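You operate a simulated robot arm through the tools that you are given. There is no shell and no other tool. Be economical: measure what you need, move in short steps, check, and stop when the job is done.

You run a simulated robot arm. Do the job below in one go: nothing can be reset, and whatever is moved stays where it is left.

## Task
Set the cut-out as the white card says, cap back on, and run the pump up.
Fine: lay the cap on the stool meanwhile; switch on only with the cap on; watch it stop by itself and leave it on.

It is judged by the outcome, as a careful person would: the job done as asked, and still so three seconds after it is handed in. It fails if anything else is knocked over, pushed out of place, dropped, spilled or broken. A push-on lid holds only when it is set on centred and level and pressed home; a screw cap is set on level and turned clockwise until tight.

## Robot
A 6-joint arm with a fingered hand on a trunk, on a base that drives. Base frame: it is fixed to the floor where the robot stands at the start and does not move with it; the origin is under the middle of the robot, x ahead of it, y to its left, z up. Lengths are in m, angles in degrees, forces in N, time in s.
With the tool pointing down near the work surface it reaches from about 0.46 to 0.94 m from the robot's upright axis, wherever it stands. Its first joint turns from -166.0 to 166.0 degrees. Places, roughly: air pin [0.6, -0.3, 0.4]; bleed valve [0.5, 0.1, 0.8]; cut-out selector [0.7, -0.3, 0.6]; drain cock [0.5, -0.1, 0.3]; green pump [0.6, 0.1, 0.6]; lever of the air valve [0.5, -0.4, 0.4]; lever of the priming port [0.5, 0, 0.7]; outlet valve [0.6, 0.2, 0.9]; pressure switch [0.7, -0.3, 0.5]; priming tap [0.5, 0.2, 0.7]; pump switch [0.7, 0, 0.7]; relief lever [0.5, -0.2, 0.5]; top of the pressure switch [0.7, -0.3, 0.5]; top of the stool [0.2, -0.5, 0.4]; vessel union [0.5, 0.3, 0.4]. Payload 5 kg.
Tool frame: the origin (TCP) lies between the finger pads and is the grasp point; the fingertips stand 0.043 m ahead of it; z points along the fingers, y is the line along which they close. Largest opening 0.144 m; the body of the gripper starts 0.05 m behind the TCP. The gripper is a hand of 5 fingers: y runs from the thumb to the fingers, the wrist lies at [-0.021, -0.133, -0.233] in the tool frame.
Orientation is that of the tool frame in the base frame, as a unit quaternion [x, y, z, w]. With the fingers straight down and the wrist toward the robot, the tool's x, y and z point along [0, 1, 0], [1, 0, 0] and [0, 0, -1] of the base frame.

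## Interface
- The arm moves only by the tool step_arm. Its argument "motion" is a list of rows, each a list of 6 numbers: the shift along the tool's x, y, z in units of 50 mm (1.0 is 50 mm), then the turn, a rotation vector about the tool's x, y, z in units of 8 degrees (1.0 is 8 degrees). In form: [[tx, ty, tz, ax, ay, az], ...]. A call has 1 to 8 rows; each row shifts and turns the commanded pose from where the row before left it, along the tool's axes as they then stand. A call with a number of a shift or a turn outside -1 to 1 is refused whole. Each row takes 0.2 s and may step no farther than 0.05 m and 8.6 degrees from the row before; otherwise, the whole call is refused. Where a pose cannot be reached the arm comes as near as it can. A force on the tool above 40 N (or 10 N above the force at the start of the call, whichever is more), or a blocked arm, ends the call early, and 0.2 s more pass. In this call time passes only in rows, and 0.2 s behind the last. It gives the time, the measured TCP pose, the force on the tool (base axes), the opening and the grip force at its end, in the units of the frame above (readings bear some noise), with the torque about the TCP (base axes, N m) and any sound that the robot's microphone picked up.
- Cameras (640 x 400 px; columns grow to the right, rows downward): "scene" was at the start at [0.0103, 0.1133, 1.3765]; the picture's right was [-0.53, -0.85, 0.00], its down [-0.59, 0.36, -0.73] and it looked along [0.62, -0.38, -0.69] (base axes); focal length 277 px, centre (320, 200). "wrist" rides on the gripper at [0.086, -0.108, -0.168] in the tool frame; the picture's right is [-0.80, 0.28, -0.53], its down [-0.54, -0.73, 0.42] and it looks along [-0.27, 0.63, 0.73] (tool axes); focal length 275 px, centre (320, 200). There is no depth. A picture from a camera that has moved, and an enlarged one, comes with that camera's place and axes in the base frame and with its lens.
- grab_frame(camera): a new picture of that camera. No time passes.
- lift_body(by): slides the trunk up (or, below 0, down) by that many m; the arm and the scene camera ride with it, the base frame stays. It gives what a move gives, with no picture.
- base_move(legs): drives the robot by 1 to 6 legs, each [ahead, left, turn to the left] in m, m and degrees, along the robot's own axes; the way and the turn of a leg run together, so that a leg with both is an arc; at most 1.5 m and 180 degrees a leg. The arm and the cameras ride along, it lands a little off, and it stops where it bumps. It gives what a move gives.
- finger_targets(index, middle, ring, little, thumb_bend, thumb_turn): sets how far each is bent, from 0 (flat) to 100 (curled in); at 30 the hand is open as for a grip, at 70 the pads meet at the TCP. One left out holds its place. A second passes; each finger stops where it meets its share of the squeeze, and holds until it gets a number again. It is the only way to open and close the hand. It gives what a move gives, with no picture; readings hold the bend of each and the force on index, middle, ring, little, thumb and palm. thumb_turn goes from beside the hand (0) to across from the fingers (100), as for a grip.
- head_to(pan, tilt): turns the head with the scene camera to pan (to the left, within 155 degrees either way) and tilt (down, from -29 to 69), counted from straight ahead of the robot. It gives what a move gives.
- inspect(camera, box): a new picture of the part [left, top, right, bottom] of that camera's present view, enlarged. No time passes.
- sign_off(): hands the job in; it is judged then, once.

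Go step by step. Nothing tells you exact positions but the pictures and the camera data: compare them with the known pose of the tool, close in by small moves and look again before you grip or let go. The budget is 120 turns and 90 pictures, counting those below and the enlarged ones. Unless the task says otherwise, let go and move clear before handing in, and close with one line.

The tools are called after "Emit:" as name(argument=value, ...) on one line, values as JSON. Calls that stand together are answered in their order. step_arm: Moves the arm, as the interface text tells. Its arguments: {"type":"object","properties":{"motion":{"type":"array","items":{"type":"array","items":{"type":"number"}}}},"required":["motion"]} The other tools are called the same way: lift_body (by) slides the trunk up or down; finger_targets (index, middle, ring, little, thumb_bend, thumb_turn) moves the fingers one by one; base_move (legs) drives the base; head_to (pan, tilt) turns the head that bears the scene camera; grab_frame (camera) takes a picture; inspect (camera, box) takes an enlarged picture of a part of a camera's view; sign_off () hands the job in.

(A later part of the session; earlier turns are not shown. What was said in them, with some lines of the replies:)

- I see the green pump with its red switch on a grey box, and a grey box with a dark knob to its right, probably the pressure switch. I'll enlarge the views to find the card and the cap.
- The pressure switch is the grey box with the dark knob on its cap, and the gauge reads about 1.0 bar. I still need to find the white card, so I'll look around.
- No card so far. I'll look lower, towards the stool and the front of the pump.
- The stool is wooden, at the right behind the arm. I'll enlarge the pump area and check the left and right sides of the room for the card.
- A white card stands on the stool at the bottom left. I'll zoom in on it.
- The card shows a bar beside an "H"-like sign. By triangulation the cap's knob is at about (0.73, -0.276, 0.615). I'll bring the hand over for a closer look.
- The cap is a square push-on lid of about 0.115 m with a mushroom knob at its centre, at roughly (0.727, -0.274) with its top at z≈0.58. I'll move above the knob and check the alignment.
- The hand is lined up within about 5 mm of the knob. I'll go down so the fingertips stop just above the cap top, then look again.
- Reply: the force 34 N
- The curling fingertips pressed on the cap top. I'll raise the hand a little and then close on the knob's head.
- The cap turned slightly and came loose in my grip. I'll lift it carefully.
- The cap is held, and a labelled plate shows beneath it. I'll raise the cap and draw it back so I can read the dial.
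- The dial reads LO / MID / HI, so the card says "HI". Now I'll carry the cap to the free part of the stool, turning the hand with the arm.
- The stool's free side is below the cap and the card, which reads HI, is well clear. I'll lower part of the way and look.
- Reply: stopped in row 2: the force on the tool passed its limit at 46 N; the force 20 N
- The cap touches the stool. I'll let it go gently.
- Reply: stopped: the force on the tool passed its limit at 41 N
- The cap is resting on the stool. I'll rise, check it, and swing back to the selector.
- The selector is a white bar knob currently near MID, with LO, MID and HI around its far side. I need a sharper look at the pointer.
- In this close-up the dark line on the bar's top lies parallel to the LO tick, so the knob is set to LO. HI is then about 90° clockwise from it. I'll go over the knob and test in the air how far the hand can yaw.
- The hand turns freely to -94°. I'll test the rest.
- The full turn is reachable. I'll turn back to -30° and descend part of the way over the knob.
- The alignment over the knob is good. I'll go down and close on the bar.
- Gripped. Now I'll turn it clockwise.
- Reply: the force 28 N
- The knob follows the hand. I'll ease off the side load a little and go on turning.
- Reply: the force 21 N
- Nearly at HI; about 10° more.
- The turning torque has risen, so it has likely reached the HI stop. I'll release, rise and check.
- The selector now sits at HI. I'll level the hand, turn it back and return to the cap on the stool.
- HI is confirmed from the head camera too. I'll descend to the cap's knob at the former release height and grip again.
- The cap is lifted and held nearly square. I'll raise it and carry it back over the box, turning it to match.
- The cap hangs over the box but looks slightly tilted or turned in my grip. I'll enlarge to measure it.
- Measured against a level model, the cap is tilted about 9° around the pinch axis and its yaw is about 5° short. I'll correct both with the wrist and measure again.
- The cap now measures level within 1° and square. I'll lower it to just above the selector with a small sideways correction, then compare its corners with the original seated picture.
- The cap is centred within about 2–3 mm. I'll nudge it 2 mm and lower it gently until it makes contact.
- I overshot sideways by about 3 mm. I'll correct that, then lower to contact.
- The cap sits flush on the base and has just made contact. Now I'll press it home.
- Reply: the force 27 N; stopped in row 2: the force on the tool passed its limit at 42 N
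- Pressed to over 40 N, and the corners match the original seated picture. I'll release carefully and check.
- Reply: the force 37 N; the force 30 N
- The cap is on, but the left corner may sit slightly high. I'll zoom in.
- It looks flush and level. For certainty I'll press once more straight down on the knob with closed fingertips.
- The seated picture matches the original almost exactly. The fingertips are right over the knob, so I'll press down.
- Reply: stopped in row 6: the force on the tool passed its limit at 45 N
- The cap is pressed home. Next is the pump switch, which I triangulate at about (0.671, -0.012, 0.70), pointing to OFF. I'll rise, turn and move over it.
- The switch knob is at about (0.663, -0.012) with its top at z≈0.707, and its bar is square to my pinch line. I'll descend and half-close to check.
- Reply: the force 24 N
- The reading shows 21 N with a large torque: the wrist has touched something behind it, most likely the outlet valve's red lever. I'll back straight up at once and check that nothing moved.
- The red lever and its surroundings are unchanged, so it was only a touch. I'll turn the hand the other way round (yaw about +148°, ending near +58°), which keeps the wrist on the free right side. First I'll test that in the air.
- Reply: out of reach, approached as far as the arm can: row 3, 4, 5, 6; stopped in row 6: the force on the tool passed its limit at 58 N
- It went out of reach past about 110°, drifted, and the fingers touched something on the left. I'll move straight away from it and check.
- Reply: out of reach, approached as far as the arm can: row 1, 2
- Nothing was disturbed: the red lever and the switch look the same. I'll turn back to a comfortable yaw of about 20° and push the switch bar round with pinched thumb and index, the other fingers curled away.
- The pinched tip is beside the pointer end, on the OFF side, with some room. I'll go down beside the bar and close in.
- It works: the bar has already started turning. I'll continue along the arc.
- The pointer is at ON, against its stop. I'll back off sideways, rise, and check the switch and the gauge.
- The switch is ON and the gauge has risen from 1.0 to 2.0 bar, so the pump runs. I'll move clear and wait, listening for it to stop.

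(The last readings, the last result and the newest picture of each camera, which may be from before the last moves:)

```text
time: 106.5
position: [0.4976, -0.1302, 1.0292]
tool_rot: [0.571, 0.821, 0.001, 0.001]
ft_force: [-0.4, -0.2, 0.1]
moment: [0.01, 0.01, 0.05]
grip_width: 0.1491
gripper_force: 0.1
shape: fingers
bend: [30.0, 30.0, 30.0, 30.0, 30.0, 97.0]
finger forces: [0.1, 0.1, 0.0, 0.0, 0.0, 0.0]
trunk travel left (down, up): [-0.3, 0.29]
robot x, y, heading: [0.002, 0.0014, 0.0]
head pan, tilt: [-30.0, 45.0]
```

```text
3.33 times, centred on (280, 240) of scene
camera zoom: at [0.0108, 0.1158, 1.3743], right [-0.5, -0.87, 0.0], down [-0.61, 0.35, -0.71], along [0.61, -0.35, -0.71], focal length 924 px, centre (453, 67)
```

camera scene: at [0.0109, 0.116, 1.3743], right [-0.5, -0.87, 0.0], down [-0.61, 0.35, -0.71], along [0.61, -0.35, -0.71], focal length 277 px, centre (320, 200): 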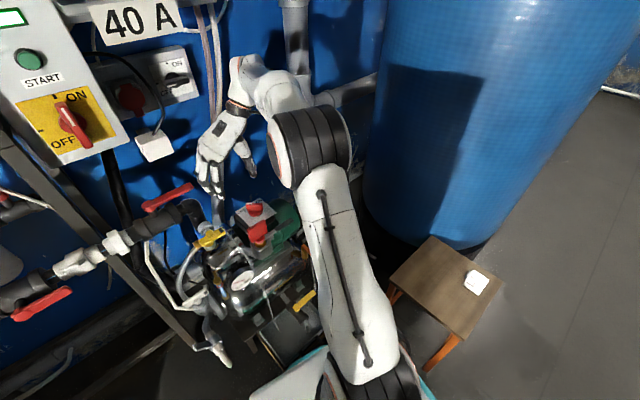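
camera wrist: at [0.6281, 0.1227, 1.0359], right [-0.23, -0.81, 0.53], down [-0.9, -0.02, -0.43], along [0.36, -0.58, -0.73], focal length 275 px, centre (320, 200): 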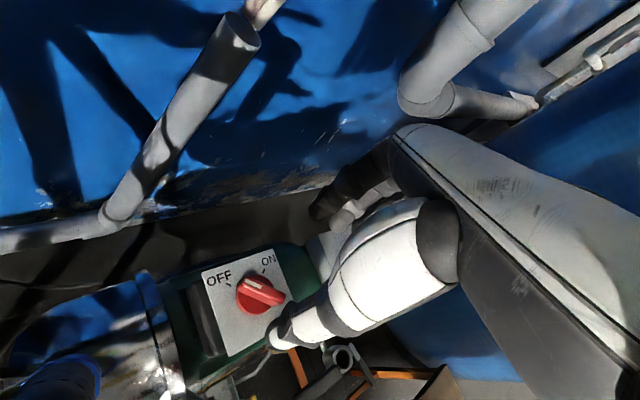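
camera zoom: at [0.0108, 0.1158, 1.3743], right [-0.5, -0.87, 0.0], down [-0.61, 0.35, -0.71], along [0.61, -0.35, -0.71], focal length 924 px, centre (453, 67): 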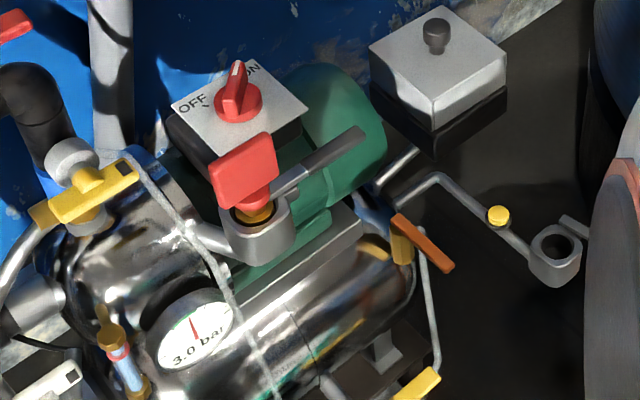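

The gauge now reads 3.0 bar. I'll wait longer to see whether it has stopped by itself.

Emit:
step_arm(motion=[[0, 0, 0, 0, 0, 0], [0, 0, 0, 0, 0, 0], [0, 0, 0, 0, 0, 0], [0, 0, 0, 0, 0, 0], [0, 0, 0, 0, 0, 0], [0, 0, 0, 0, 0, 0], [0, 0, 0, 0, 0, 0], [0, 0, 0, 0, 0, 0]])

Emit:
step_arm(motion=[[0, 0, 0, 0, 0, 0], [0, 0, 0, 0, 0, 0], [0, 0, 0, 0, 0, 0], [0, 0, 0, 0, 0, 0], [0, 0, 0, 0, 0, 0], [0, 0, 0, 0, 0, 0], [0, 0, 0, 0, 0, 0], [0, 0, 0, 0, 0, 0]])

Emit:
step_arm(motion=[[0, 0, 0, 0, 0, 0], [0, 0, 0, 0, 0, 0], [0, 0, 0, 0, 0, 0], [0, 0, 0, 0, 0, 0], [0, 0, 0, 0, 0, 0], [0, 0, 0, 0, 0, 0], [0, 0, 0, 0, 0, 0], [0, 0, 0, 0, 0, 0]])

Emit:
step_arm(motion=[[0, 0, 0, 0, 0, 0], [0, 0, 0, 0, 0, 0], [0, 0, 0, 0, 0, 0], [0, 0, 0, 0, 0, 0], [0, 0, 0, 0, 0, 0], [0, 0, 0, 0, 0, 0], [0, 0, 0, 0, 0, 0], [0, 0, 0, 0, 0, 0]])

Emit:
inspect(camera="scene", box=[205, 180, 355, 300])

```text
time: 108.3
position: [0.4993, -0.1299, 1.0292]
tool_rot: [0.571, 0.821, 0.0, 0.002]
ft_force: [-0.2, 0.0, -0.1]
moment: [0.0, -0.01, -0.04]
grip_width: 0.1491
gripper_force: 0.0
shape: fingers
bend: [30.0, 30.0, 30.0, 30.0, 30.0, 97.0]
finger forces: [0.0, 0.0, 0.0, 0.0, 0.0, 0.0]
trunk travel left (down, up): [-0.3, 0.29]
robot x, y, heading: [-0.002, -0.0047, 0.1]
head pan, tilt: [-30.0, 45.0]
```

```text
time: 110.1
position: [0.4976, -0.1299, 1.0289]
tool_rot: [0.572, 0.82, 0.001, 0.001]
ft_force: [0.6, 0.8, -1.2]
moment: [0.01, -0.01, -0.01]
grip_width: 0.1492
gripper_force: 0.1
shape: fingers
bend: [30.0, 30.0, 30.0, 30.0, 30.0, 97.0]
finger forces: [0.1, 0.1, 0.1, 0.1, 0.0, 0.1]
trunk travel left (down, up): [-0.3, 0.29]
robot x, y, heading: [0.0002, 0.0009, -0.4]
head pan, tilt: [-30.0, 45.0]
```

```text
time: 111.9
position: [0.4992, -0.1301, 1.0284]
tool_rot: [0.572, 0.82, 0.001, 0.001]
ft_force: [0.1, -0.4, 0.3]
moment: [0.0, 0.0, -0.04]
grip_width: 0.1493
gripper_force: 0.1
shape: fingers
bend: [30.0, 30.0, 30.0, 30.0, 30.0, 97.0]
finger forces: [0.0, 0.0, 0.0, 0.0, 0.0, 0.0]
trunk travel left (down, up): [-0.3, 0.29]
robot x, y, heading: [-0.0007, 0.0038, -0.2]
head pan, tilt: [-30.0, 45.0]
```

```text
time: 113.7
position: [0.4988, -0.1313, 1.0292]
tool_rot: [0.571, 0.821, 0.0, 0.001]
ft_force: [-0.4, 0.4, -0.8]
moment: [-0.02, 0.03, 0.01]
grip_width: 0.1492
gripper_force: 0.1
shape: fingers
bend: [30.0, 30.0, 30.0, 30.0, 30.0, 97.0]
finger forces: [0.0, 0.0, 0.0, 0.0, 0.0, 0.0]
trunk travel left (down, up): [-0.3, 0.29]
robot x, y, heading: [-0.0001, 0.0021, -0.3]
head pan, tilt: [-30.0, 45.0]
```

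```text
3.33 times, centred on (280, 240) of scene
camera zoom: at [0.0108, 0.1158, 1.3743], right [-0.5, -0.87, 0.0], down [-0.61, 0.35, -0.71], along [0.61, -0.35, -0.71], focal length 924 px, centre (453, 67)
```

zoom: 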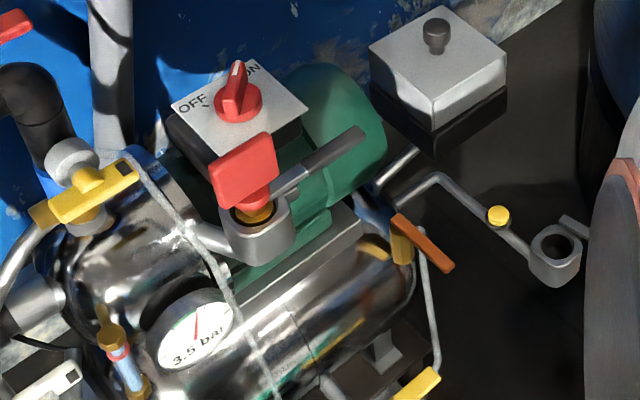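

3.5 bar now. I'll wait longer before the next look.

Emit:
step_arm(motion=[[0, 0, 0, 0, 0, 0], [0, 0, 0, 0, 0, 0], [0, 0, 0, 0, 0, 0], [0, 0, 0, 0, 0, 0], [0, 0, 0, 0, 0, 0], [0, 0, 0, 0, 0, 0], [0, 0, 0, 0, 0, 0], [0, 0, 0, 0, 0, 0]])

Emit:
step_arm(motion=[[0, 0, 0, 0, 0, 0], [0, 0, 0, 0, 0, 0], [0, 0, 0, 0, 0, 0], [0, 0, 0, 0, 0, 0], [0, 0, 0, 0, 0, 0], [0, 0, 0, 0, 0, 0], [0, 0, 0, 0, 0, 0], [0, 0, 0, 0, 0, 0]])

Emit:
step_arm(motion=[[0, 0, 0, 0, 0, 0], [0, 0, 0, 0, 0, 0], [0, 0, 0, 0, 0, 0], [0, 0, 0, 0, 0, 0], [0, 0, 0, 0, 0, 0], [0, 0, 0, 0, 0, 0], [0, 0, 0, 0, 0, 0], [0, 0, 0, 0, 0, 0]])

Emit:
step_arm(motion=[[0, 0, 0, 0, 0, 0], [0, 0, 0, 0, 0, 0], [0, 0, 0, 0, 0, 0], [0, 0, 0, 0, 0, 0], [0, 0, 0, 0, 0, 0], [0, 0, 0, 0, 0, 0], [0, 0, 0, 0, 0, 0], [0, 0, 0, 0, 0, 0]])

Emit:
step_arm(motion=[[0, 0, 0, 0, 0, 0], [0, 0, 0, 0, 0, 0], [0, 0, 0, 0, 0, 0], [0, 0, 0, 0, 0, 0], [0, 0, 0, 0, 0, 0], [0, 0, 0, 0, 0, 0], [0, 0, 0, 0, 0, 0], [0, 0, 0, 0, 0, 0]])

Emit:
step_arm(motion=[[0, 0, 0, 0, 0, 0], [0, 0, 0, 0, 0, 0], [0, 0, 0, 0, 0, 0], [0, 0, 0, 0, 0, 0], [0, 0, 0, 0, 0, 0], [0, 0, 0, 0, 0, 0], [0, 0, 0, 0, 0, 0], [0, 0, 0, 0, 0, 0]])

Emit:
step_arm(motion=[[0, 0, 0, 0, 0, 0], [0, 0, 0, 0, 0, 0], [0, 0, 0, 0, 0, 0], [0, 0, 0, 0, 0, 0], [0, 0, 0, 0, 0, 0], [0, 0, 0, 0, 0, 0], [0, 0, 0, 0, 0, 0], [0, 0, 0, 0, 0, 0]])

Emit:
inspect(camera="scene", box=[205, 180, 355, 300])

```text
time: 115.5
position: [0.4999, -0.1297, 1.0284]
tool_rot: [0.572, 0.821, 0.0, 0.001]
ft_force: [-0.4, -0.2, -0.5]
moment: [0.02, 0.01, -0.01]
grip_width: 0.1492
gripper_force: 0.1
shape: fingers
bend: [30.0, 30.0, 30.0, 30.0, 30.0, 97.0]
finger forces: [0.0, 0.0, 0.1, 0.0, 0.0, 0.0]
trunk travel left (down, up): [-0.3, 0.29]
robot x, y, heading: [0.003, -0.0009, -0.3]
head pan, tilt: [-30.0, 45.0]
```

```text
time: 117.3
position: [0.4973, -0.1299, 1.0283]
tool_rot: [0.572, 0.82, 0.0, 0.001]
ft_force: [0.1, -1.0, 0.2]
moment: [0.03, -0.01, 0.02]
grip_width: 0.1492
gripper_force: 0.0
shape: fingers
bend: [30.0, 30.0, 30.0, 30.0, 30.0, 97.0]
finger forces: [0.0, 0.0, 0.1, 0.0, 0.0, 0.1]
trunk travel left (down, up): [-0.3, 0.29]
robot x, y, heading: [0.0025, -0.0018, 0.0]
head pan, tilt: [-30.0, 45.0]
```

```text
time: 119.1
position: [0.4987, -0.1299, 1.0292]
tool_rot: [0.571, 0.821, 0.0, 0.002]
ft_force: [-0.2, -0.3, -0.4]
moment: [0.02, -0.02, -0.01]
grip_width: 0.149
gripper_force: 0.1
shape: fingers
bend: [30.0, 30.0, 30.0, 30.0, 30.0, 97.0]
finger forces: [0.0, 0.0, 0.0, 0.1, 0.1, 0.0]
trunk travel left (down, up): [-0.3, 0.29]
robot x, y, heading: [0.0032, -0.001, -0.1]
head pan, tilt: [-30.0, 45.0]
```

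```text
time: 120.9
position: [0.4986, -0.1302, 1.0285]
tool_rot: [0.571, 0.821, 0.001, 0.001]
ft_force: [0.8, -0.8, 0.0]
moment: [0.02, -0.01, -0.02]
grip_width: 0.149
gripper_force: 0.0
shape: fingers
bend: [30.0, 30.0, 30.0, 30.0, 30.0, 97.0]
finger forces: [0.0, 0.1, 0.0, 0.1, 0.0, 0.0]
trunk travel left (down, up): [-0.3, 0.29]
robot x, y, heading: [-0.0017, 0.0031, -0.2]
head pan, tilt: [-30.0, 45.0]
```

```text
time: 122.7
position: [0.4984, -0.1303, 1.029]
tool_rot: [0.571, 0.821, 0.001, 0.001]
ft_force: [-0.4, 0.0, 0.2]
moment: [0.0, -0.02, 0.02]
grip_width: 0.1491
gripper_force: 0.1
shape: fingers
bend: [30.0, 30.0, 30.0, 30.0, 30.0, 97.0]
finger forces: [0.1, 0.1, 0.0, 0.0, 0.1, 0.1]
trunk travel left (down, up): [-0.3, 0.29]
robot x, y, heading: [0.0038, -0.0017, 0.2]
head pan, tilt: [-30.0, 45.0]
```

```text
time: 124.5
position: [0.4993, -0.1303, 1.0287]
tool_rot: [0.571, 0.821, 0.0, 0.002]
ft_force: [-0.2, -0.7, 0.1]
moment: [0.01, 0.01, 0.01]
grip_width: 0.149
gripper_force: 0.0
shape: fingers
bend: [30.0, 30.0, 30.0, 30.0, 30.0, 97.0]
finger forces: [0.0, 0.0, 0.0, 0.0, 0.0, 0.0]
trunk travel left (down, up): [-0.3, 0.29]
robot x, y, heading: [-0.0024, -0.0023, -0.0]
head pan, tilt: [-30.0, 45.0]
```

```text
time: 126.3
position: [0.4995, -0.1304, 1.0291]
tool_rot: [0.572, 0.821, 0.0, 0.002]
ft_force: [-0.1, 0.1, 0.6]
moment: [0.03, 0.03, -0.01]
grip_width: 0.1493
gripper_force: 0.1
shape: fingers
bend: [30.0, 30.0, 30.0, 30.0, 30.0, 97.0]
finger forces: [0.0, 0.0, 0.1, 0.0, 0.0, 0.0]
trunk travel left (down, up): [-0.3, 0.29]
robot x, y, heading: [0.0008, -0.0003, -0.1]
head pan, tilt: [-30.0, 45.0]
```

```text
3.33 times, centred on (280, 240) of scene
camera zoom: at [0.0108, 0.1158, 1.3743], right [-0.5, -0.87, 0.0], down [-0.61, 0.35, -0.71], along [0.61, -0.35, -0.71], focal length 924 px, centre (453, 67)
```

zoom: 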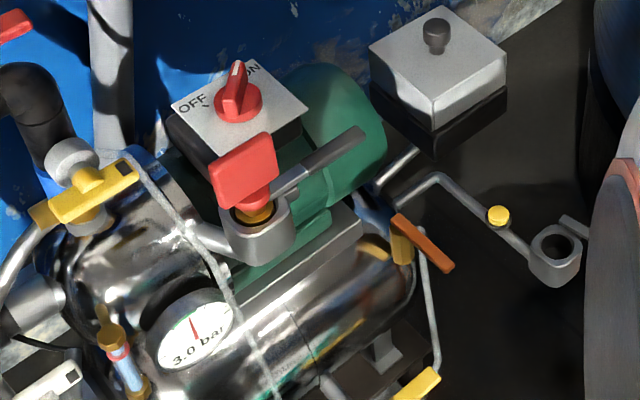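

The gauge peaked near 3.5 and now reads 3.0, so the pump seems to have cut out and settled. I'll wait once more and use the last picture to confirm it's steady.

Emit:
step_arm(motion=[[0, 0, 0, 0, 0, 0], [0, 0, 0, 0, 0, 0], [0, 0, 0, 0, 0, 0], [0, 0, 0, 0, 0, 0], [0, 0, 0, 0, 0, 0], [0, 0, 0, 0, 0, 0], [0, 0, 0, 0, 0, 0], [0, 0, 0, 0, 0, 0]])

Emit:
step_arm(motion=[[0, 0, 0, 0, 0, 0], [0, 0, 0, 0, 0, 0], [0, 0, 0, 0, 0, 0], [0, 0, 0, 0, 0, 0], [0, 0, 0, 0, 0, 0], [0, 0, 0, 0, 0, 0], [0, 0, 0, 0, 0, 0], [0, 0, 0, 0, 0, 0]])

Emit:
step_arm(motion=[[0, 0, 0, 0, 0, 0], [0, 0, 0, 0, 0, 0], [0, 0, 0, 0, 0, 0], [0, 0, 0, 0, 0, 0], [0, 0, 0, 0, 0, 0], [0, 0, 0, 0, 0, 0], [0, 0, 0, 0, 0, 0], [0, 0, 0, 0, 0, 0]])

Emit:
step_arm(motion=[[0, 0, 0, 0, 0, 0], [0, 0, 0, 0, 0, 0], [0, 0, 0, 0, 0, 0], [0, 0, 0, 0, 0, 0], [0, 0, 0, 0, 0, 0], [0, 0, 0, 0, 0, 0], [0, 0, 0, 0, 0, 0], [0, 0, 0, 0, 0, 0]])

Emit:
step_arm(motion=[[0, 0, 0, 0, 0, 0], [0, 0, 0, 0, 0, 0], [0, 0, 0, 0, 0, 0], [0, 0, 0, 0, 0, 0], [0, 0, 0, 0, 0, 0], [0, 0, 0, 0, 0, 0], [0, 0, 0, 0, 0, 0], [0, 0, 0, 0, 0, 0]])

Emit:
step_arm(motion=[[0, 0, 0, 0, 0, 0], [0, 0, 0, 0, 0, 0], [0, 0, 0, 0, 0, 0], [0, 0, 0, 0, 0, 0], [0, 0, 0, 0, 0, 0], [0, 0, 0, 0, 0, 0], [0, 0, 0, 0, 0, 0], [0, 0, 0, 0, 0, 0]])

Emit:
inspect(camera="scene", box=[205, 180, 355, 300])

```text
time: 128.1
position: [0.4992, -0.1304, 1.0298]
tool_rot: [0.572, 0.821, -0.001, 0.001]
ft_force: [0.5, 0.1, -0.5]
moment: [0.02, 0.0, 0.02]
grip_width: 0.1489
gripper_force: 0.0
shape: fingers
bend: [30.0, 30.0, 30.0, 30.0, 30.0, 97.0]
finger forces: [0.0, 0.1, 0.0, 0.0, 0.1, 0.0]
trunk travel left (down, up): [-0.3, 0.29]
robot x, y, heading: [0.0015, 0.0025, -0.1]
head pan, tilt: [-30.0, 45.0]
```

```text
time: 129.9
position: [0.4972, -0.1292, 1.0288]
tool_rot: [0.572, 0.82, 0.001, 0.0]
ft_force: [-0.1, 0.0, -0.7]
moment: [0.02, 0.0, -0.01]
grip_width: 0.1493
gripper_force: 0.1
shape: fingers
bend: [30.0, 30.0, 30.0, 30.0, 30.0, 97.0]
finger forces: [0.1, 0.0, 0.0, 0.0, 0.1, 0.0]
trunk travel left (down, up): [-0.3, 0.29]
robot x, y, heading: [0.0009, 0.0001, -0.1]
head pan, tilt: [-30.0, 45.0]
```

```text
time: 131.7
position: [0.4981, -0.1299, 1.0288]
tool_rot: [0.571, 0.821, 0.0, 0.001]
ft_force: [-0.1, 0.6, -0.3]
moment: [-0.02, 0.01, 0.01]
grip_width: 0.1493
gripper_force: 0.1
shape: fingers
bend: [30.0, 30.0, 30.0, 30.0, 30.0, 97.0]
finger forces: [0.0, 0.0, 0.0, 0.0, 0.0, 0.0]
trunk travel left (down, up): [-0.3, 0.29]
robot x, y, heading: [0.0006, -0.0025, -0.1]
head pan, tilt: [-30.0, 45.0]
```

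```text
time: 133.5
position: [0.4973, -0.1302, 1.0299]
tool_rot: [0.571, 0.821, 0.0, 0.001]
ft_force: [-0.2, -0.1, -0.6]
moment: [-0.01, -0.02, 0.02]
grip_width: 0.1491
gripper_force: 0.1
shape: fingers
bend: [30.0, 30.0, 30.0, 30.0, 30.0, 97.0]
finger forces: [0.0, 0.1, 0.0, 0.0, 0.0, 0.0]
trunk travel left (down, up): [-0.3, 0.29]
robot x, y, heading: [0.0007, 0.0001, 0.1]
head pan, tilt: [-30.0, 45.0]
```

```text
time: 135.3
position: [0.4988, -0.1302, 1.0288]
tool_rot: [0.571, 0.821, 0.0, 0.001]
ft_force: [-0.2, -0.2, 0.4]
moment: [-0.01, 0.0, -0.01]
grip_width: 0.1491
gripper_force: 0.0
shape: fingers
bend: [30.0, 30.0, 30.0, 30.0, 30.0, 97.0]
finger forces: [0.0, 0.0, 0.0, 0.0, 0.0, 0.0]
trunk travel left (down, up): [-0.3, 0.29]
robot x, y, heading: [-0.003, 0.0003, -0.1]
head pan, tilt: [-30.0, 45.0]
```

```text
time: 137.1
position: [0.4993, -0.1286, 1.029]
tool_rot: [0.572, 0.82, 0.0, 0.001]
ft_force: [0.4, 0.6, 0.4]
moment: [0.01, 0.02, 0.01]
grip_width: 0.1493
gripper_force: 0.1
shape: fingers
bend: [30.0, 30.0, 30.0, 30.0, 30.0, 97.0]
finger forces: [0.0, 0.0, 0.0, 0.0, 0.0, 0.0]
trunk travel left (down, up): [-0.3, 0.29]
robot x, y, heading: [-0.0004, 0.001, -0.0]
head pan, tilt: [-30.0, 45.0]
```

```text
3.33 times, centred on (280, 240) of scene
camera zoom: at [0.0108, 0.1158, 1.3743], right [-0.5, -0.87, 0.0], down [-0.61, 0.35, -0.71], along [0.61, -0.35, -0.71], focal length 924 px, centre (453, 67)
```

zoom: 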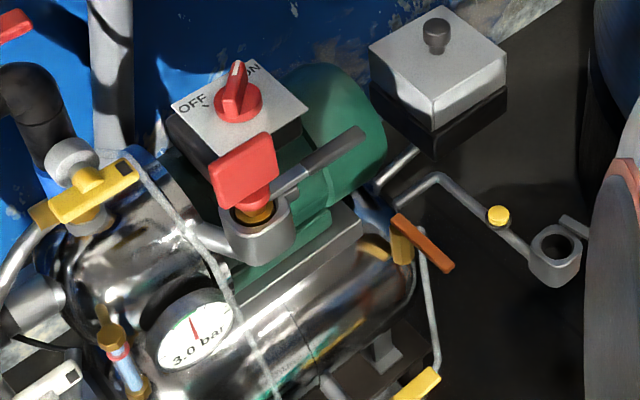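

The gauge peaked near 3.5 bar and has held at 3.0 bar for the last 10 s. The cap is on, the selector is at HI, the switch is ON and the hand is clear, so I'm handing in.

Emit:
sign_off()

```text
The job is handed in.
```

The cut-out is set to HI as the card says, the cap is back on and pressed down, and the pump is left switched on. The gauge rose from 1.0 to about 3.5 bar, then read a steady 3.0. I take that as the pump stopping by itself, though I heard no sound to confirm it. While reaching for the switch, the hand bumped something nearby twice, the second time at up to 58 N. It was probably the outlet valve lever, and in the pictures afterwards nothing had moved.
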